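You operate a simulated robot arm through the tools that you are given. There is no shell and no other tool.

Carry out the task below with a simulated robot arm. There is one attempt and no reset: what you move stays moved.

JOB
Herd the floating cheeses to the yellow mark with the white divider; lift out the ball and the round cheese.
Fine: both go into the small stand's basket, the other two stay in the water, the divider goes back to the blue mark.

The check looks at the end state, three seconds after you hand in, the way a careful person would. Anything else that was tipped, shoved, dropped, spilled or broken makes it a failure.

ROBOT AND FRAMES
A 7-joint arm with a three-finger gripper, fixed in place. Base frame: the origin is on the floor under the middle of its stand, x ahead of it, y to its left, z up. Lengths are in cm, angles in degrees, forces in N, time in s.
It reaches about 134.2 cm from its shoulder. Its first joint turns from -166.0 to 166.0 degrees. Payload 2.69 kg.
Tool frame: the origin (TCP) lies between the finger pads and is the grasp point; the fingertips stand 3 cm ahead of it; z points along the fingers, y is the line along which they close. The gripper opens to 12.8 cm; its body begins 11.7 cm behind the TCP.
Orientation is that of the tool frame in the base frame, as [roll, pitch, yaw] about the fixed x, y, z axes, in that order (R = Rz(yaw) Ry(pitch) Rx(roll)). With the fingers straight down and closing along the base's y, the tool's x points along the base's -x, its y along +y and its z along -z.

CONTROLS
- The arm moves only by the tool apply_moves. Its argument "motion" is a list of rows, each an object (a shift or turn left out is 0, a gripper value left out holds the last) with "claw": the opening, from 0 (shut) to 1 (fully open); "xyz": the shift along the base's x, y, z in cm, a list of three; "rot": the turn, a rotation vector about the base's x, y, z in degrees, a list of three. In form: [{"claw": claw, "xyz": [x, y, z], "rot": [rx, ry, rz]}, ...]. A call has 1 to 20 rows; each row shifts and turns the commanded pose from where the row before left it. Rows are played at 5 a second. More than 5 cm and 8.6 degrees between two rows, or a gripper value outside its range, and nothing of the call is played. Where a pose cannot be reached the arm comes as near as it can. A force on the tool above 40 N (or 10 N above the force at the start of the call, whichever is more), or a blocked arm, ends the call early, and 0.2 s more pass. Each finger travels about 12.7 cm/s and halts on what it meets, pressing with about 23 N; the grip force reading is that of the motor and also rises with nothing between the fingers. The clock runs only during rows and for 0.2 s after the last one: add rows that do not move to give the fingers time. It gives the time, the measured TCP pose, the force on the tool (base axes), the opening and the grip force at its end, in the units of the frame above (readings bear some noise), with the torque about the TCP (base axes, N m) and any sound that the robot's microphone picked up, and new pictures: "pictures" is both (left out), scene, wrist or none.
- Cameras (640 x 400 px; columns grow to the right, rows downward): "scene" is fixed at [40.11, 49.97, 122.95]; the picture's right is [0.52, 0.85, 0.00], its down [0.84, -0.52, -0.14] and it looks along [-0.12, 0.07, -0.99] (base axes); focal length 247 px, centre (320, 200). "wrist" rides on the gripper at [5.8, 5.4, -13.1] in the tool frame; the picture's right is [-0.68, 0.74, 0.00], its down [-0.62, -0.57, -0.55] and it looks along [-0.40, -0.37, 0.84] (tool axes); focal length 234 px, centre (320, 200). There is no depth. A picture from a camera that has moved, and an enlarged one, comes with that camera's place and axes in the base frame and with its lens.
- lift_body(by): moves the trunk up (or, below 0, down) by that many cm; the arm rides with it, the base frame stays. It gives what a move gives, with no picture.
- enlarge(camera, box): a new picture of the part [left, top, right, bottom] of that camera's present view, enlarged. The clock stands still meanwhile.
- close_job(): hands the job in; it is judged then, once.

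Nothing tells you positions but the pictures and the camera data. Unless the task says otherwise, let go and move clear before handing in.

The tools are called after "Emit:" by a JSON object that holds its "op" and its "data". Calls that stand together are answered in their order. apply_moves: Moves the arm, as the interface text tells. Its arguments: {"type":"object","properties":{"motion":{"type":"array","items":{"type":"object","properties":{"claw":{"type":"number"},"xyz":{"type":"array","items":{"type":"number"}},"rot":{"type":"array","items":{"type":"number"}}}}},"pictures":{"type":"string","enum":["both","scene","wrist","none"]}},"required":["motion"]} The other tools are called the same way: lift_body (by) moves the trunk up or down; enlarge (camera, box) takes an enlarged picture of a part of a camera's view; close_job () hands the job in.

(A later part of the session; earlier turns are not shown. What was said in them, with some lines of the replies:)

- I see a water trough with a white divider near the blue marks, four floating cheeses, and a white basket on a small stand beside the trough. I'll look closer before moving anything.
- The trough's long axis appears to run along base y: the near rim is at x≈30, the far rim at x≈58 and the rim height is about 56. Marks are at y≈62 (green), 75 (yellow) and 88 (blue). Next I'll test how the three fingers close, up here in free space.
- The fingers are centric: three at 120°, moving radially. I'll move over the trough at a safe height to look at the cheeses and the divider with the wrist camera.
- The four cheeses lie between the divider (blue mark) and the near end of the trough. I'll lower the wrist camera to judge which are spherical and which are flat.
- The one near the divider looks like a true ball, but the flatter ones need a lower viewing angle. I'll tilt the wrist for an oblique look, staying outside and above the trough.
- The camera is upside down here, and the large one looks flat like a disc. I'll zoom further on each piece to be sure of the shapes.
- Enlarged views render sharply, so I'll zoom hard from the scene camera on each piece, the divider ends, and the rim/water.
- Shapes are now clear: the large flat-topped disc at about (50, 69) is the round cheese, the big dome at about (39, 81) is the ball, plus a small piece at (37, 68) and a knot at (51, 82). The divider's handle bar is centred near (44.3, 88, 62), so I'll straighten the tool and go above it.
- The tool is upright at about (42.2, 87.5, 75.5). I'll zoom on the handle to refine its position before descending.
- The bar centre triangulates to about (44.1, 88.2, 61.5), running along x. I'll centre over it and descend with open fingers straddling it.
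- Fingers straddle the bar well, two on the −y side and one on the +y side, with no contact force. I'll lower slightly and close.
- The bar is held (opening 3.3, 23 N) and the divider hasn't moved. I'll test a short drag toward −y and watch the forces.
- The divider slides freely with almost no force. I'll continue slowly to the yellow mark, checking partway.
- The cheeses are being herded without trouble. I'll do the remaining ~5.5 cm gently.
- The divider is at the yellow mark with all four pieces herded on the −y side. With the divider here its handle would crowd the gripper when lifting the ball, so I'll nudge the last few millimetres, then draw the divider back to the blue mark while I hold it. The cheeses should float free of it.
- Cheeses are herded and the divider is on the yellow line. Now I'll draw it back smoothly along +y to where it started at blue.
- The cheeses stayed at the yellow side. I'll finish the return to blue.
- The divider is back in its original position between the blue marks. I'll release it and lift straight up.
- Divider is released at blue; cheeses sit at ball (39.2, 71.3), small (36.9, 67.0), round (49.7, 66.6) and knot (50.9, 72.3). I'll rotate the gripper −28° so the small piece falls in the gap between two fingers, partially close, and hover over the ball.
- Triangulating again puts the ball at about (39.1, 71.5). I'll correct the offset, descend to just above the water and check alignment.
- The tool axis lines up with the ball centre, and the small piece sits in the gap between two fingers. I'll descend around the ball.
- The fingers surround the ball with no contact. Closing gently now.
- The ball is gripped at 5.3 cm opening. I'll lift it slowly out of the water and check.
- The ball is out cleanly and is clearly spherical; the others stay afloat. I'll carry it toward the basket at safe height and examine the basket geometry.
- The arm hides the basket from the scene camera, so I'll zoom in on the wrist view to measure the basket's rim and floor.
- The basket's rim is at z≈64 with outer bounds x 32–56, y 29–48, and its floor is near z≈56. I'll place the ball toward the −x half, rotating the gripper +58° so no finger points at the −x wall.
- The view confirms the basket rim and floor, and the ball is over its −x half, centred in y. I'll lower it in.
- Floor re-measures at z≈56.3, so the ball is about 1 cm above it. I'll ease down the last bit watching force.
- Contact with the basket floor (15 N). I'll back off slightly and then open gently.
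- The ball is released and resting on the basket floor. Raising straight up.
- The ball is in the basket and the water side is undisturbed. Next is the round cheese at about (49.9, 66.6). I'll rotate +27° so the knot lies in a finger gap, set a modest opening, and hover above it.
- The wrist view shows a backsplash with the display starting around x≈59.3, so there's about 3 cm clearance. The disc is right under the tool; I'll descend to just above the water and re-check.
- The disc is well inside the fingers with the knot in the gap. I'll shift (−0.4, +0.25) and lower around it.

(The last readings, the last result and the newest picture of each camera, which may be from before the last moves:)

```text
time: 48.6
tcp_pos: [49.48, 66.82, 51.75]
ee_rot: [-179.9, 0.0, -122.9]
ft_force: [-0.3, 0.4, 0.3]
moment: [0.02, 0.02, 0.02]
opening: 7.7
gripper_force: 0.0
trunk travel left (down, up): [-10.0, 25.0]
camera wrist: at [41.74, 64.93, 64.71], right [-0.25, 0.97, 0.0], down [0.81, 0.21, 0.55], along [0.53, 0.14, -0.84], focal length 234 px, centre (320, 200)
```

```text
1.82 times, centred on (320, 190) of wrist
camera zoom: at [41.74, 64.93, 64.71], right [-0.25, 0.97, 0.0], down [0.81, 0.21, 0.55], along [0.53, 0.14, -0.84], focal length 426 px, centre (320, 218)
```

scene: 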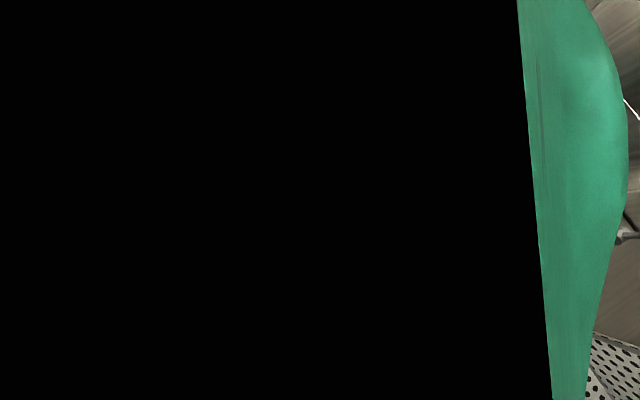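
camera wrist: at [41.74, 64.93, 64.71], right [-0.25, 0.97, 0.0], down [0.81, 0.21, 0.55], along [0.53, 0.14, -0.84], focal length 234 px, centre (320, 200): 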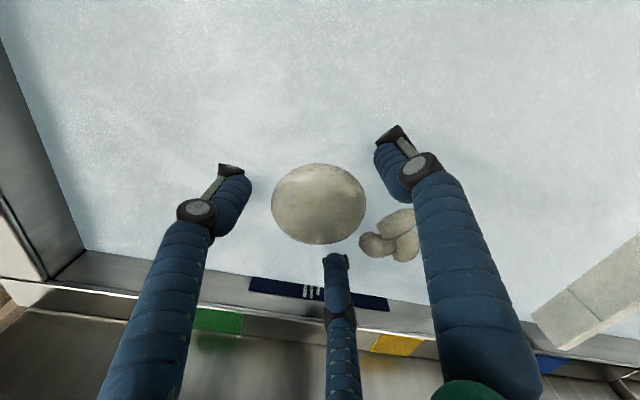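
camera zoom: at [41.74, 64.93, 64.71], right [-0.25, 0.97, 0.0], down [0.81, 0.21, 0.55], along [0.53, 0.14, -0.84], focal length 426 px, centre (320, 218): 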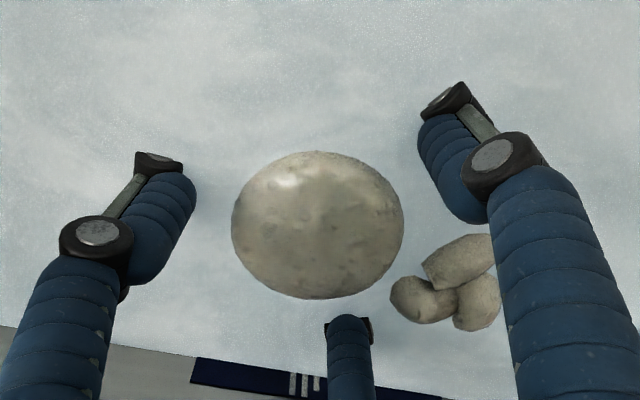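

Aligned on the disc, with the knot clear of the fingers. Closing gently.

Emit:
{"op": "apply_moves", "data": {"motion": [{"claw": 0.56}, {"claw": 0.52}, {"claw": 0.48}, {"claw": 0.44}, {"claw": 0.4}, {}, {}, {}], "pictures": "wrist"}}

Emit:
{"op": "enlarge", "data": {"camera": "wrist", "box": [180, 80, 460, 300]}}

```text
time: 50.4
tcp_pos: [49.42, 66.68, 51.66]
ee_rot: [180.0, -0.1, -122.9]
ft_force: [-0.4, -0.1, -0.1]
moment: [-0.03, -0.02, 0.01]
opening: 5.6
gripper_force: 23.1
trunk travel left (down, up): [-10.0, 25.0]
camera wrist: at [41.74, 64.93, 64.71], right [-0.25, 0.97, 0.0], down [0.81, 0.21, 0.55], along [0.53, 0.14, -0.84], focal length 234 px, centre (320, 200)
```

wrist: 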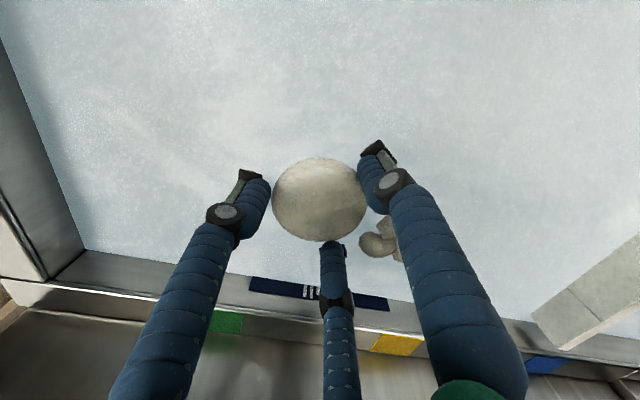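

```text
1.82 times, centred on (320, 190) of wrist
camera zoom: at [41.74, 64.93, 64.71], right [-0.25, 0.97, 0.0], down [0.81, 0.21, 0.55], along [0.53, 0.14, -0.84], focal length 426 px, centre (320, 218)
```

zoom: 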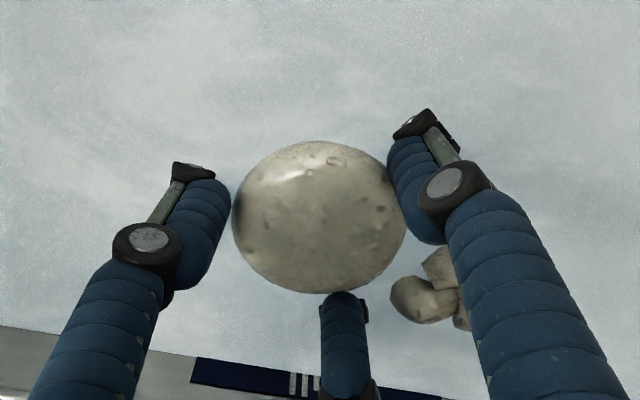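

Gripped at 5.6 cm. I'll lift slowly just out of the water and check the hold.

Emit:
{"op": "apply_moves", "data": {"motion": [{"xyz": [0, 0, 0.5]}, {"xyz": [0, 0, 0.7]}, {"xyz": [0, 0, 1]}, {"xyz": [0, 0, 1.2]}, {"xyz": [0, 0, 1.2]}, {}, {}], "pictures": "wrist"}}

Emit:
{"op": "enlarge", "data": {"camera": "wrist", "box": [180, 80, 460, 300]}}

```text
time: 52.0
tcp_pos: [49.44, 66.82, 56.32]
ee_rot: [179.9, 0.0, -122.9]
ft_force: [0.7, -0.6, -1.3]
moment: [0.04, 0.01, -0.02]
opening: 5.64
gripper_force: 22.9
trunk travel left (down, up): [-10.0, 25.0]
camera wrist: at [41.8, 64.93, 69.33], right [-0.25, 0.97, 0.0], down [0.81, 0.21, 0.55], along [0.53, 0.14, -0.84], focal length 234 px, centre (320, 200)
```

wrist: 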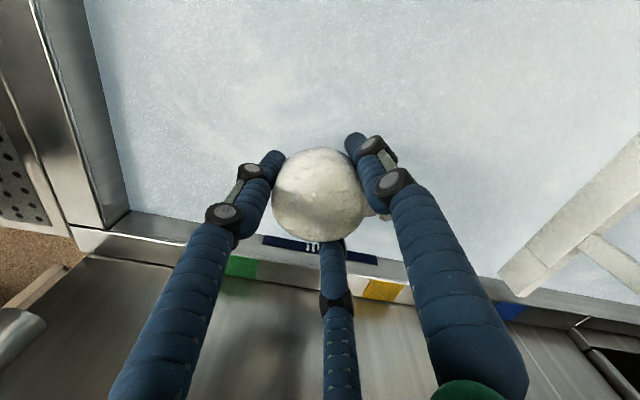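

```text
1.82 times, centred on (320, 190) of wrist
camera zoom: at [41.8, 64.93, 69.33], right [-0.25, 0.97, 0.0], down [0.81, 0.21, 0.55], along [0.53, 0.14, -0.84], focal length 426 px, centre (320, 218)
```

zoom: 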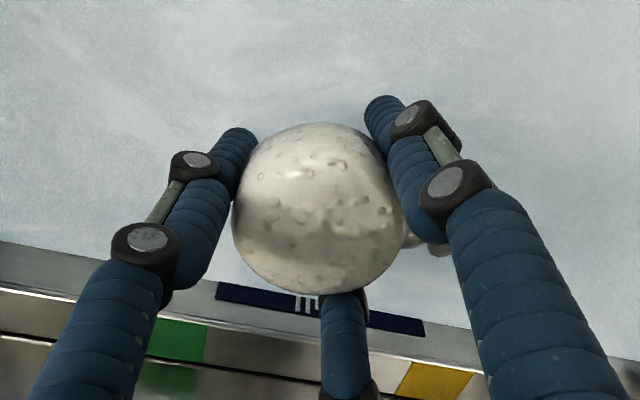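

The round cheese is held securely, and the knot is left behind. I'll raise it to z≈75, then carry it to the +x half of the basket while rotating the gripper back (−87°) so fingers fit beside the ball.

Emit:
{"op": "apply_moves", "data": {"motion": [{"xyz": [0, 0, 2]}, {"xyz": [0, 0, 3]}, {"xyz": [0, 0, 4]}, {"xyz": [0, 0, 4]}, {"xyz": [0, 0, 4]}, {"xyz": [0, 0, 2]}, {}], "pictures": "both"}}

Emit:
{"op": "enlarge", "data": {"camera": "wrist", "box": [180, 80, 460, 300]}}

```text
time: 53.6
tcp_pos: [49.43, 66.69, 75.35]
ee_rot: [179.9, 0.0, -122.9]
ft_force: [0.6, 0.0, -1.5]
moment: [0.01, -0.02, 0.02]
opening: 5.61
gripper_force: 23.2
trunk travel left (down, up): [-10.0, 25.0]
camera wrist: at [41.75, 64.74, 88.47], right [-0.25, 0.97, 0.0], down [0.81, 0.21, 0.55], along [0.53, 0.14, -0.84], focal length 234 px, centre (320, 200)
```

scene: 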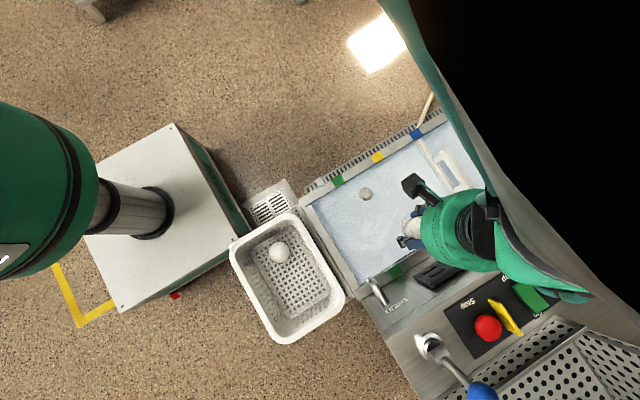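
wrist: 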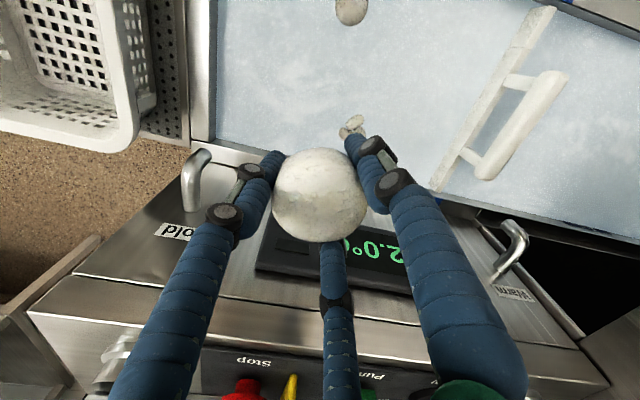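

```text
1.82 times, centred on (320, 190) of wrist
camera zoom: at [41.75, 64.74, 88.47], right [-0.25, 0.97, 0.0], down [0.81, 0.21, 0.55], along [0.53, 0.14, -0.84], focal length 426 px, centre (320, 218)
```

zoom: 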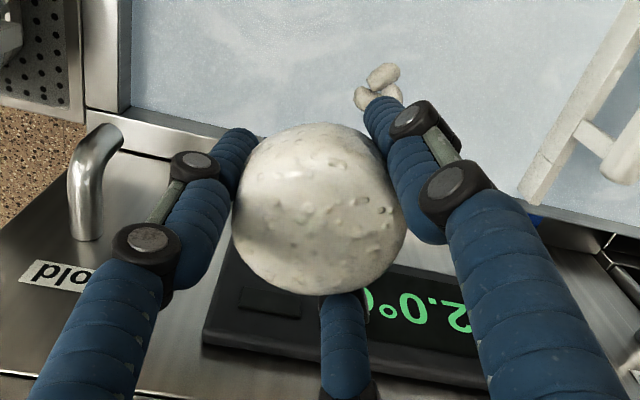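

Both remaining pieces are still floating. Now carrying the round cheese to the basket with rotation.

Emit:
{"op": "apply_moves", "data": {"motion": [{"xyz": [-0.1, -2.5, 0], "rot": [0, 0, -8]}, {"xyz": [-0.1, -2.5, 0], "rot": [0, 0, -8]}, {"xyz": [-0.1, -2.5, 0], "rot": [0, 0, -8]}, {"xyz": [-0.1, -2.5, 0], "rot": [0, 0, -8]}, {"xyz": [-0.1, -2.6, 0], "rot": [0, 0, -8]}, {"xyz": [-0.1, -2.6, 0], "rot": [0, 0, -8]}, {"xyz": [-0.1, -2.6, 0], "rot": [0, 0, -8]}, {"xyz": [-0.1, -2.6, 0], "rot": [0, 0, -8]}, {"xyz": [-0.1, -2.6, 0], "rot": [0, 0, -8]}, {"xyz": [-0.1, -2.6, 0], "rot": [0, 0, -8]}, {"xyz": [-0.2, -2.5, 0], "rot": [0, 0, -7]}, {}, {}], "pictures": "both"}}

Emit:
{"op": "enlarge", "data": {"camera": "wrist", "box": [160, 60, 480, 280]}}

```text
time: 56.4
tcp_pos: [47.99, 38.76, 75.22]
ee_rot: [-180.0, 0.0, 150.1]
ft_force: [0.2, 1.0, -0.7]
moment: [-0.01, 0.03, 0.04]
opening: 5.62
gripper_force: 23.3
trunk travel left (down, up): [-10.0, 25.0]
camera wrist: at [45.7, 46.41, 88.4], right [0.95, 0.3, 0.0], down [0.25, -0.8, 0.55], along [0.16, -0.52, -0.84], focal length 234 px, centre (320, 200)
```

scene: 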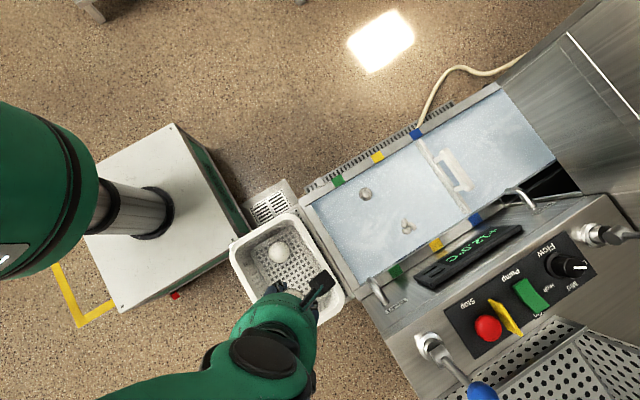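
wrist: 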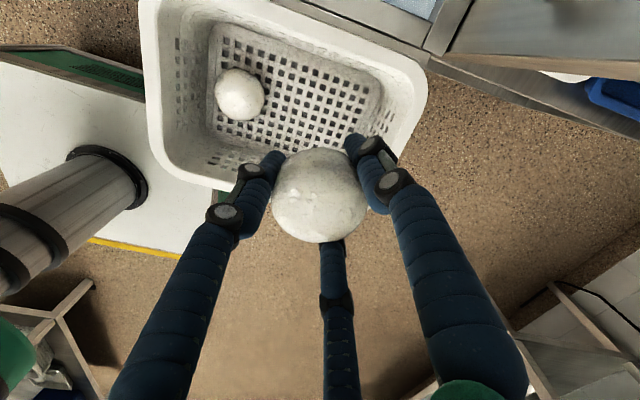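

```text
1.82 times, centred on (320, 170) of wrist
camera zoom: at [45.7, 46.41, 88.4], right [0.95, 0.3, 0.0], down [0.25, -0.8, 0.55], along [0.16, -0.52, -0.84], focal length 426 px, centre (320, 254)
```

zoom: 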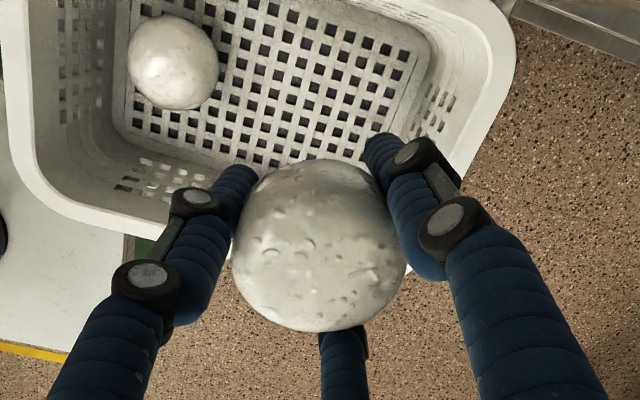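

The ball sits at about (38.2, 39.3) and the round cheese is over the free +x half. Lowering it in.

Emit:
{"op": "apply_moves", "data": {"motion": [{"xyz": [0, 0, -4]}, {"xyz": [0, 0, -4]}, {"xyz": [0, 0, -3.5]}, {"xyz": [0, 0, -2]}, {"xyz": [0, 0, -1]}, {}, {}], "pictures": "both"}}

Emit:
{"op": "enlarge", "data": {"camera": "wrist", "box": [160, 60, 480, 280]}}

Emit:
{"op": "enlarge", "data": {"camera": "scene", "box": [210, 190, 370, 350]}}

```text
time: 58.0
tcp_pos: [48.21, 38.72, 60.58]
ee_rot: [-179.9, -0.1, 150.1]
ft_force: [0.2, 0.1, -0.6]
moment: [-0.01, 0.01, 0.0]
opening: 5.63
gripper_force: 22.9
trunk travel left (down, up): [-10.0, 25.0]
camera wrist: at [45.78, 46.38, 73.72], right [0.95, 0.3, 0.0], down [0.25, -0.8, 0.55], along [0.17, -0.52, -0.84], focal length 234 px, centre (320, 200)
```

scene: 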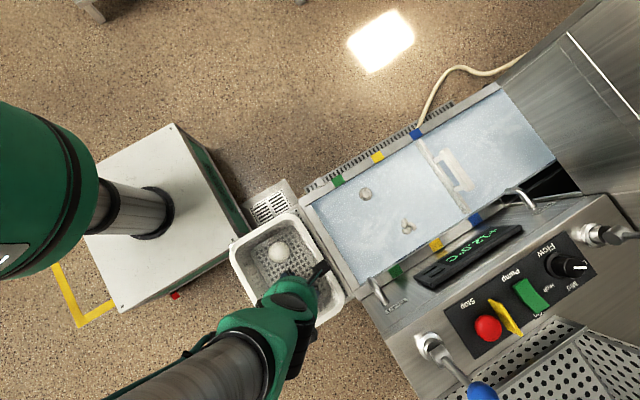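
wrist: 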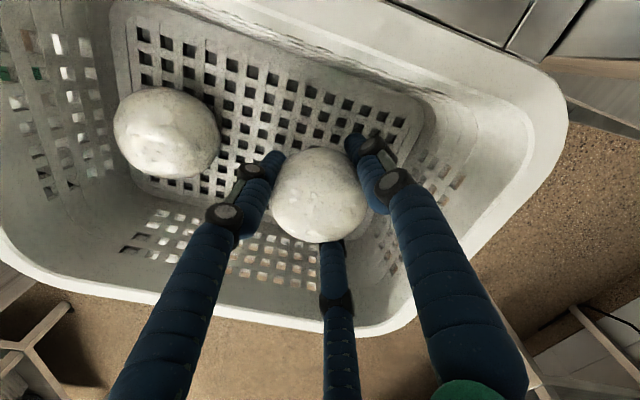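

```text
1.82 times, centred on (320, 170) of wrist
camera zoom: at [45.78, 46.38, 73.72], right [0.95, 0.3, 0.0], down [0.25, -0.8, 0.55], along [0.17, -0.52, -0.84], focal length 426 px, centre (320, 254)
```

zoom: 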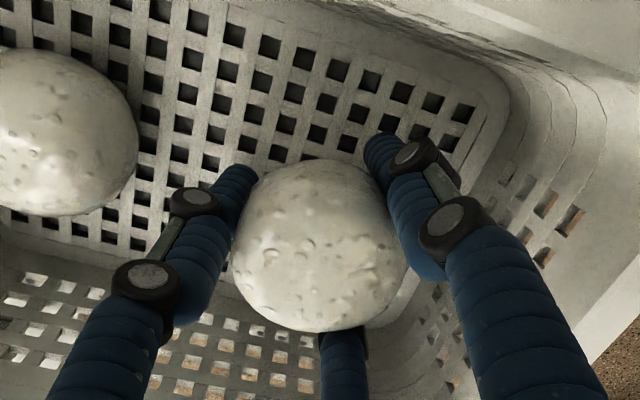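

```text
2.50 times, centred on (290, 270) of scene
camera zoom: at [40.11, 49.97, 122.95], right [0.52, 0.85, 0.0], down [0.84, -0.52, -0.14], along [-0.12, 0.07, -0.99], focal length 618 px, centre (395, 25)
```

zoom: 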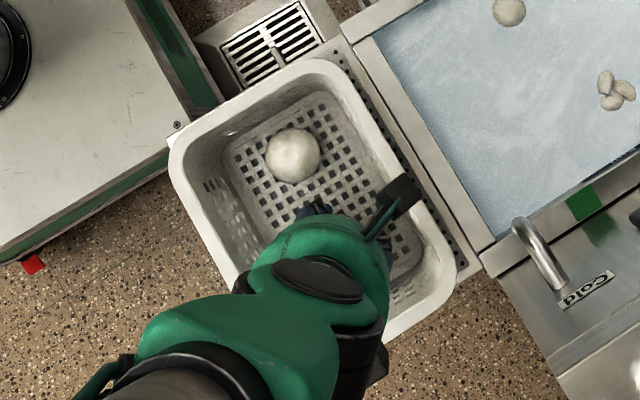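

Both sit well inside the basket. I'll ease down a touch more, then release.

Emit:
{"op": "apply_moves", "data": {"motion": [{"xyz": [0, 0, -0.3]}, {"xyz": [0, 0, -0.2]}, {}, {}], "pictures": "none"}}

```text
time: 59.0
tcp_pos: [48.26, 38.71, 60.17]
ee_rot: [180.0, 0.0, 150.1]
ft_force: [-0.1, 0.4, -0.6]
moment: [0.0, 0.02, -0.02]
opening: 5.6
gripper_force: 22.9
trunk travel left (down, up): [-10.0, 25.0]
```

Emit:
{"op": "apply_moves", "data": {"motion": [{"xyz": [0, 0, -0.3]}, {}, {}], "pictures": "none"}}

```text
time: 59.8
tcp_pos: [48.23, 38.53, 59.82]
ee_rot: [-180.0, 0.0, 150.1]
ft_force: [0.4, 0.0, 0.0]
moment: [0.03, -0.03, -0.03]
opening: 5.61
gripper_force: 23.2
trunk travel left (down, up): [-10.0, 25.0]
```

No contact yet, so I'll continue down in small steps.

Emit:
{"op": "apply_moves", "data": {"motion": [{"xyz": [0, 0, -0.3]}, {}, {}], "pictures": "none"}}

```text
time: 60.6
tcp_pos: [48.21, 38.71, 59.55]
ee_rot: [-180.0, -0.1, 150.0]
ft_force: [-2.8, -2.7, 9.6]
moment: [-0.09, 0.06, -0.01]
opening: 5.61
gripper_force: 23.6
trunk travel left (down, up): [-10.0, 25.0]
```

Light contact (about 10 N). I'll back off 0.2 cm and open gently.

Emit:
{"op": "apply_moves", "data": {"motion": [{"xyz": [0, 0, 0.2]}, {}, {"claw": 0.46}, {"claw": 0.5}, {"claw": 0.54}, {"claw": 0.56}, {}, {}], "pictures": "wrist"}}

Emit:
{"op": "enlarge", "data": {"camera": "wrist", "box": [160, 60, 480, 280]}}

```text
time: 62.4
tcp_pos: [48.15, 38.75, 59.67]
ee_rot: [180.0, 0.1, 150.2]
ft_force: [0.3, -0.9, 0.5]
moment: [-0.02, 0.01, 0.01]
opening: 7.16
gripper_force: 0.1
trunk travel left (down, up): [-10.0, 25.0]
camera wrist: at [45.84, 46.42, 72.82], right [0.95, 0.3, 0.0], down [0.25, -0.8, 0.55], along [0.17, -0.52, -0.84], focal length 234 px, centre (320, 200)
```

wrist: 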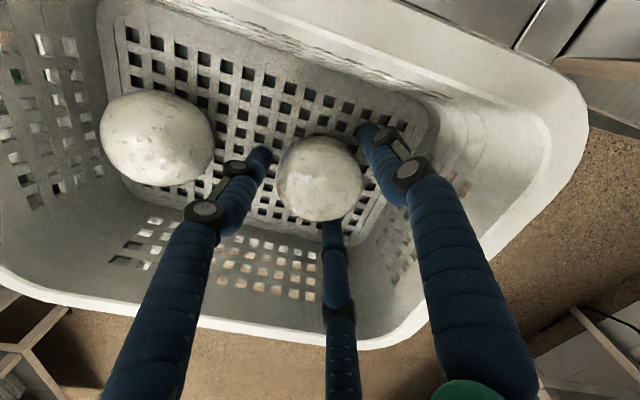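

```text
1.82 times, centred on (320, 170) of wrist
camera zoom: at [45.84, 46.42, 72.82], right [0.95, 0.3, 0.0], down [0.25, -0.8, 0.55], along [0.17, -0.52, -0.84], focal length 426 px, centre (320, 254)
```

zoom: 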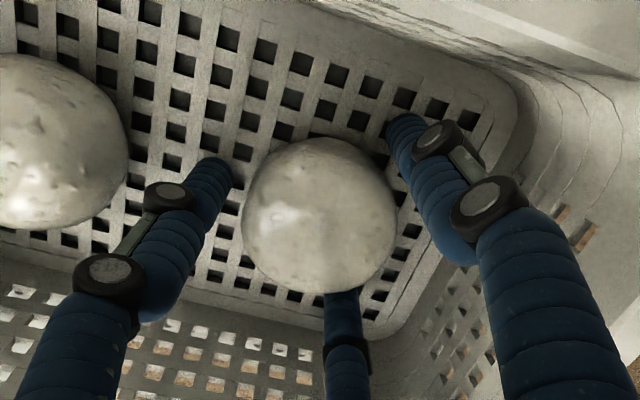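

The round cheese rests on the basket floor. Raising straight up and moving clear.

Emit:
{"op": "apply_moves", "data": {"motion": [{"xyz": [0, 0, 1]}, {"xyz": [0, 0, 1.5]}, {"xyz": [0, 0, 2.5]}, {"xyz": [0, 0, 4]}, {"xyz": [0, 0, 4]}, {"xyz": [0, 0, 4]}, {"xyz": [0, 0, 4]}, {}], "pictures": "both"}}

Emit:
{"op": "enlarge", "data": {"camera": "wrist", "box": [120, 0, 440, 220]}}

Emit:
{"op": "enlarge", "data": {"camera": "scene", "box": [340, 110, 520, 290]}}

```text
time: 64.2
tcp_pos: [48.25, 38.62, 81.07]
ee_rot: [-180.0, 0.0, 150.0]
ft_force: [-0.4, -0.2, -0.7]
moment: [0.0, -0.03, -0.03]
opening: 7.17
gripper_force: 0.1
trunk travel left (down, up): [-10.0, 25.0]
camera wrist: at [45.85, 46.3, 94.09], right [0.95, 0.3, 0.0], down [0.25, -0.8, 0.55], along [0.17, -0.52, -0.84], focal length 234 px, centre (320, 200)
```

scene: 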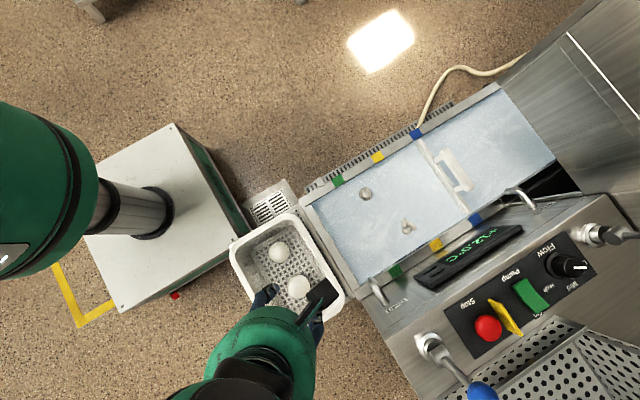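
wrist: 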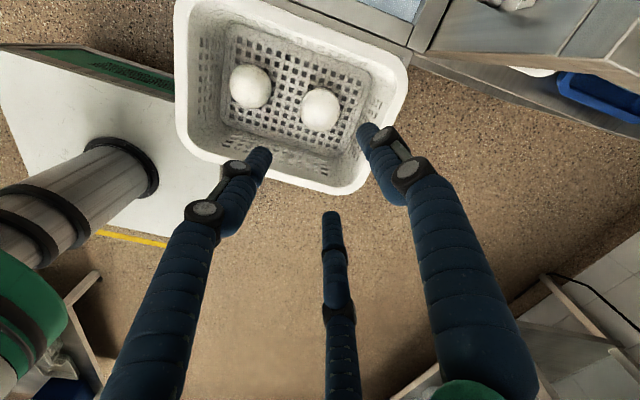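

```text
1.82 times, centred on (280, 110) of wrist
camera zoom: at [45.85, 46.3, 94.09], right [0.95, 0.3, 0.0], down [0.25, -0.8, 0.55], along [0.17, -0.52, -0.84], focal length 426 px, centre (393, 364)
```

zoom: 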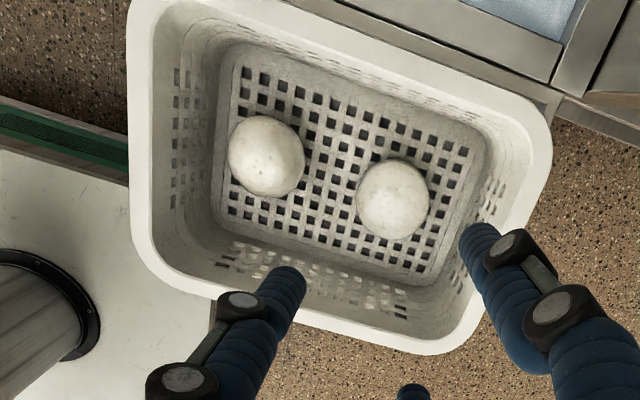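

```text
2.22 times, centred on (430, 200) of scene
camera zoom: at [40.11, 49.97, 122.95], right [0.52, 0.85, 0.0], down [0.84, -0.52, -0.14], along [-0.12, 0.07, -0.99], focal length 549 px, centre (76, 200)
```

zoom: 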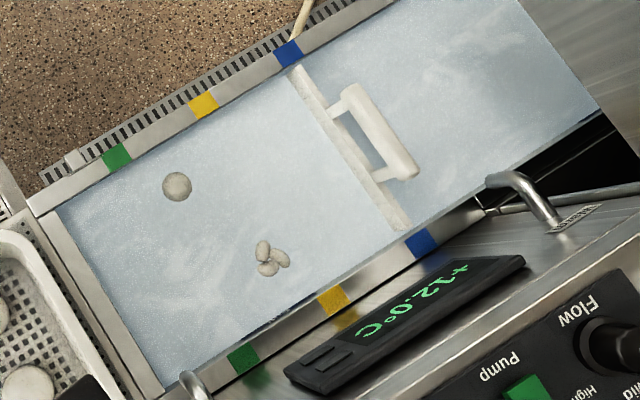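

Both pieces are in the basket and the divider is between the blue marks. I'll zoom in to verify the shapes of what's in the basket and what's left in the water.

Emit:
{"op": "enlarge", "data": {"camera": "wrist", "box": [225, 55, 285, 120]}}

Emit:
{"op": "enlarge", "data": {"camera": "wrist", "box": [290, 75, 350, 140]}}

Emit:
{"op": "enlarge", "data": {"camera": "scene", "box": [355, 182, 377, 204]}}

Emit:
{"op": "enlarge", "data": {"camera": "scene", "box": [260, 230, 330, 310]}}

```text
6.15 times, centred on (255, 88) of wrist
camera zoom: at [45.85, 46.3, 94.09], right [0.95, 0.3, 0.0], down [0.25, -0.8, 0.55], along [0.17, -0.52, -0.84], focal length 1441 px, centre (720, 892)
```

zoom: 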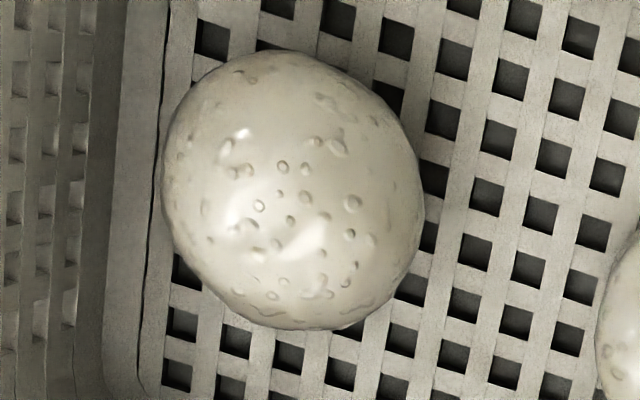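

```text
6.15 times, centred on (320, 108) of wrist
camera zoom: at [45.85, 46.3, 94.09], right [0.95, 0.3, 0.0], down [0.25, -0.8, 0.55], along [0.17, -0.52, -0.84], focal length 1441 px, centre (320, 769)
```

zoom: 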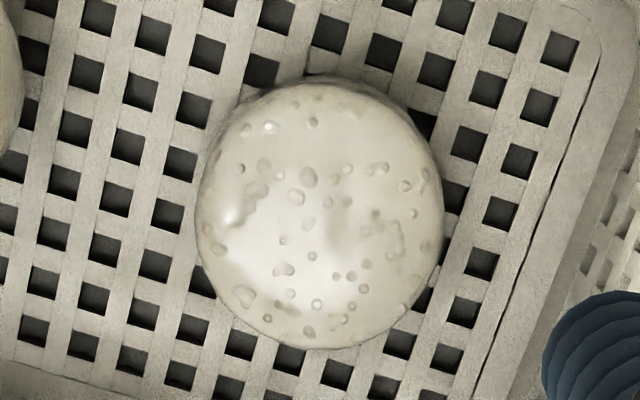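

```text
16.00 times, centred on (366, 193) of scene
camera zoom: at [40.11, 49.97, 122.95], right [0.52, 0.85, 0.0], down [0.84, -0.52, -0.14], along [-0.12, 0.07, -0.99], focal length 3955 px, centre (-416, 312)
```

zoom: 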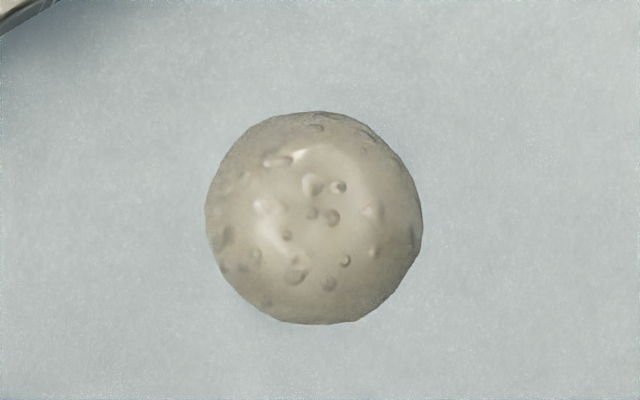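

```text
5.00 times, centred on (295, 270) of scene
camera zoom: at [40.11, 49.97, 122.95], right [0.52, 0.85, 0.0], down [0.84, -0.52, -0.14], along [-0.12, 0.07, -0.99], focal length 1236 px, centre (445, -150)
```

zoom: 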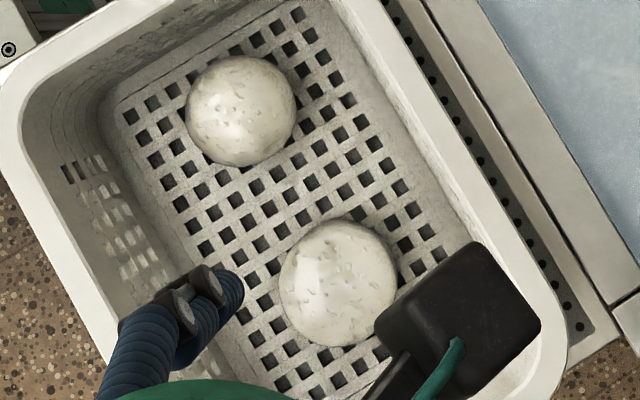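

The basket holds the spherical ball and the flat-topped round cheese; the small piece and the knot are afloat. I'll check the divider against its initial picture and move the arm clear.

Emit:
{"op": "enlarge", "data": {"camera": "scene", "box": [410, 120, 490, 230]}}

Emit:
{"op": "enlarge", "data": {"camera": "scene", "box": [400, 120, 440, 160]}}

Emit:
{"op": "enlarge", "data": {"camera": "scene", "box": [445, 190, 495, 240]}}

```text
3.64 times, centred on (450, 175) of scene
camera zoom: at [40.11, 49.97, 122.95], right [0.52, 0.85, 0.0], down [0.84, -0.52, -0.14], along [-0.12, 0.07, -0.99], focal length 899 px, centre (-153, 291)
```

zoom: 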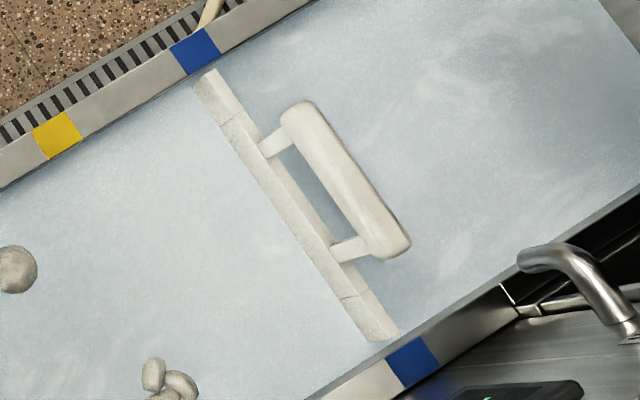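

```text
10.00 times, centred on (420, 140) of scene
camera zoom: at [40.11, 49.97, 122.95], right [0.52, 0.85, 0.0], down [0.84, -0.52, -0.14], along [-0.12, 0.07, -0.99], focal length 2472 px, centre (-680, 800)
```

zoom: 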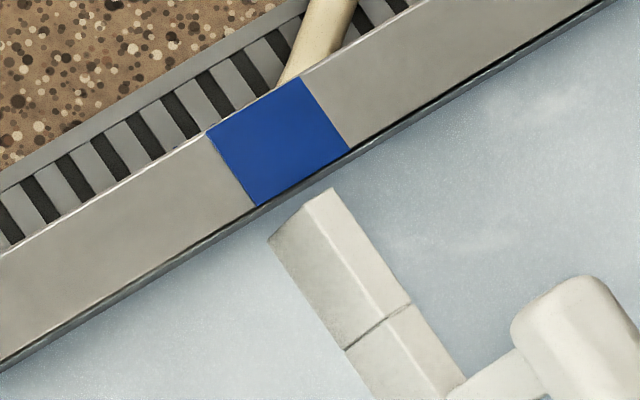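

```text
8.00 times, centred on (470, 215) of scene
camera zoom: at [40.11, 49.97, 122.95], right [0.52, 0.85, 0.0], down [0.84, -0.52, -0.14], along [-0.12, 0.07, -0.99], focal length 1978 px, centre (-880, 80)
```

zoom: 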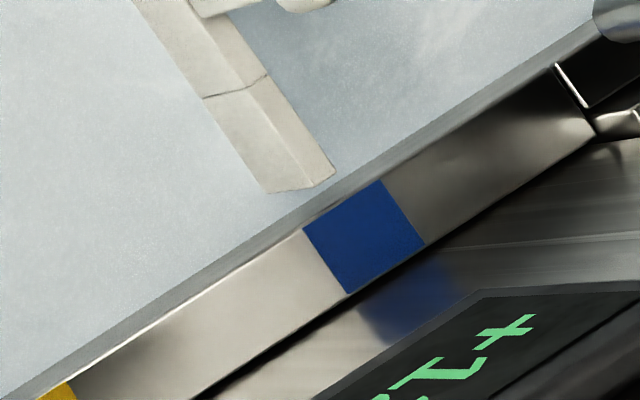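

The divider matches its starting position at blue. I'll move the arm up and away toward its start pose, then take a last look.

Emit:
{"op": "apply_moves", "data": {"motion": [{"xyz": [0, 0, 4]}, {"xyz": [0, 0, 3.5]}, {"xyz": [-4, 2, 0]}, {"xyz": [-4, 2, 0]}, {"xyz": [-4, 2, 0]}, {"xyz": [-4, 2, 0]}, {"xyz": [-4, 2, 0]}, {"claw": 1, "xyz": [-4, 2, 0]}, {"xyz": [-4, 2, 0]}, {}, {}], "pictures": "both"}}

Emit:
{"op": "enlarge", "data": {"camera": "scene", "box": [220, 100, 520, 340]}}

```text
time: 66.6
tcp_pos: [19.94, 52.82, 88.29]
ee_rot: [180.0, 0.0, 150.0]
ft_force: [0.4, 1.0, 0.3]
moment: [0.01, -0.03, 0.02]
opening: 12.82
gripper_force: 0.1
trunk travel left (down, up): [-10.0, 25.0]
camera wrist: at [17.61, 60.45, 101.28], right [0.95, 0.3, 0.0], down [0.25, -0.8, 0.55], along [0.17, -0.52, -0.84], focal length 234 px, centre (320, 200)
```

scene: 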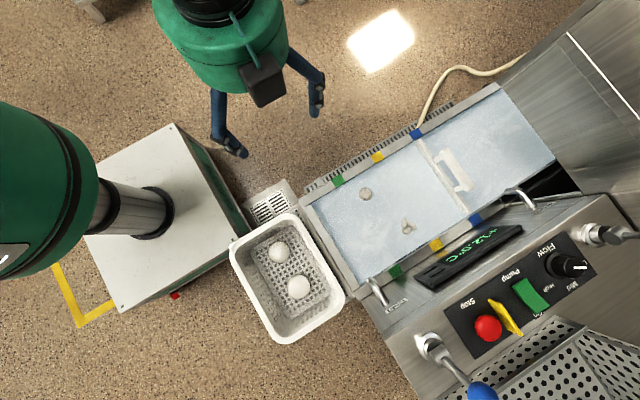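
wrist: 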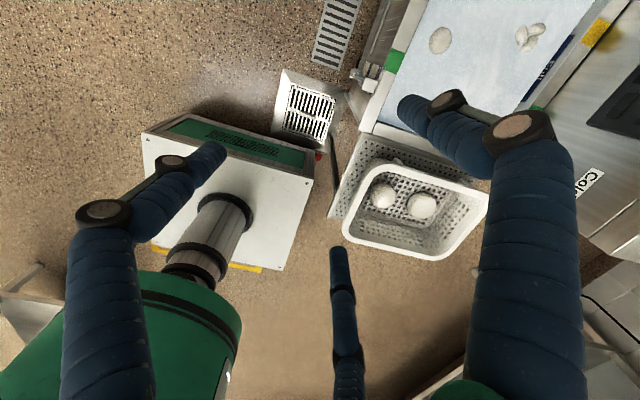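

```text
1.67 times, centred on (370, 220) of scene
camera zoom: at [40.11, 49.97, 122.95], right [0.52, 0.85, 0.0], down [0.84, -0.52, -0.14], along [-0.12, 0.07, -0.99], focal length 412 px, centre (237, 167)
```

zoom: 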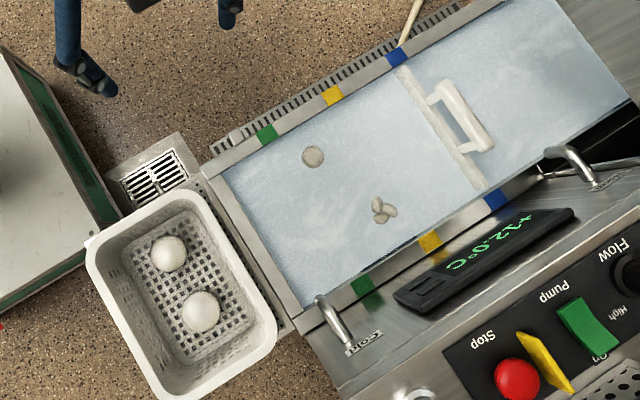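

In the last picture the ball and the round cheese sit in the small stand's basket, and the small piece and the knot float in the trough. The divider is back between the blue marks, nothing else looks disturbed, and the arm is clear, so I'm handing in.

Emit:
{"op": "close_job", "data": {}}

```text
The job is handed in.
```

The job is handed in. In the final pictures the ball and the round cheese are in the small stand's basket. The small piece and the knot are still floating in the trough, and the divider is back between the blue marks.

- **Order of steps:** I herded all four cheeses to the yellow mark, then drew the divider back to blue before lifting anything out. With the divider at yellow, its handle would have been in the gripper's way. The cheeses stayed where they had been herded.
- **Which one is "the ball":** Two of the pieces look ball-like, one larger and one smaller. I took the larger one as the ball, and the flat-topped disc as the round cheese. If the smaller one was meant, that choice is wrong.
- **Contact:** While lowering, I touched the basket floor lightly with each piece (about 15 N and 10 N). The basket did not move and nothing else was disturbed. The arm is open and clear, near where it started.
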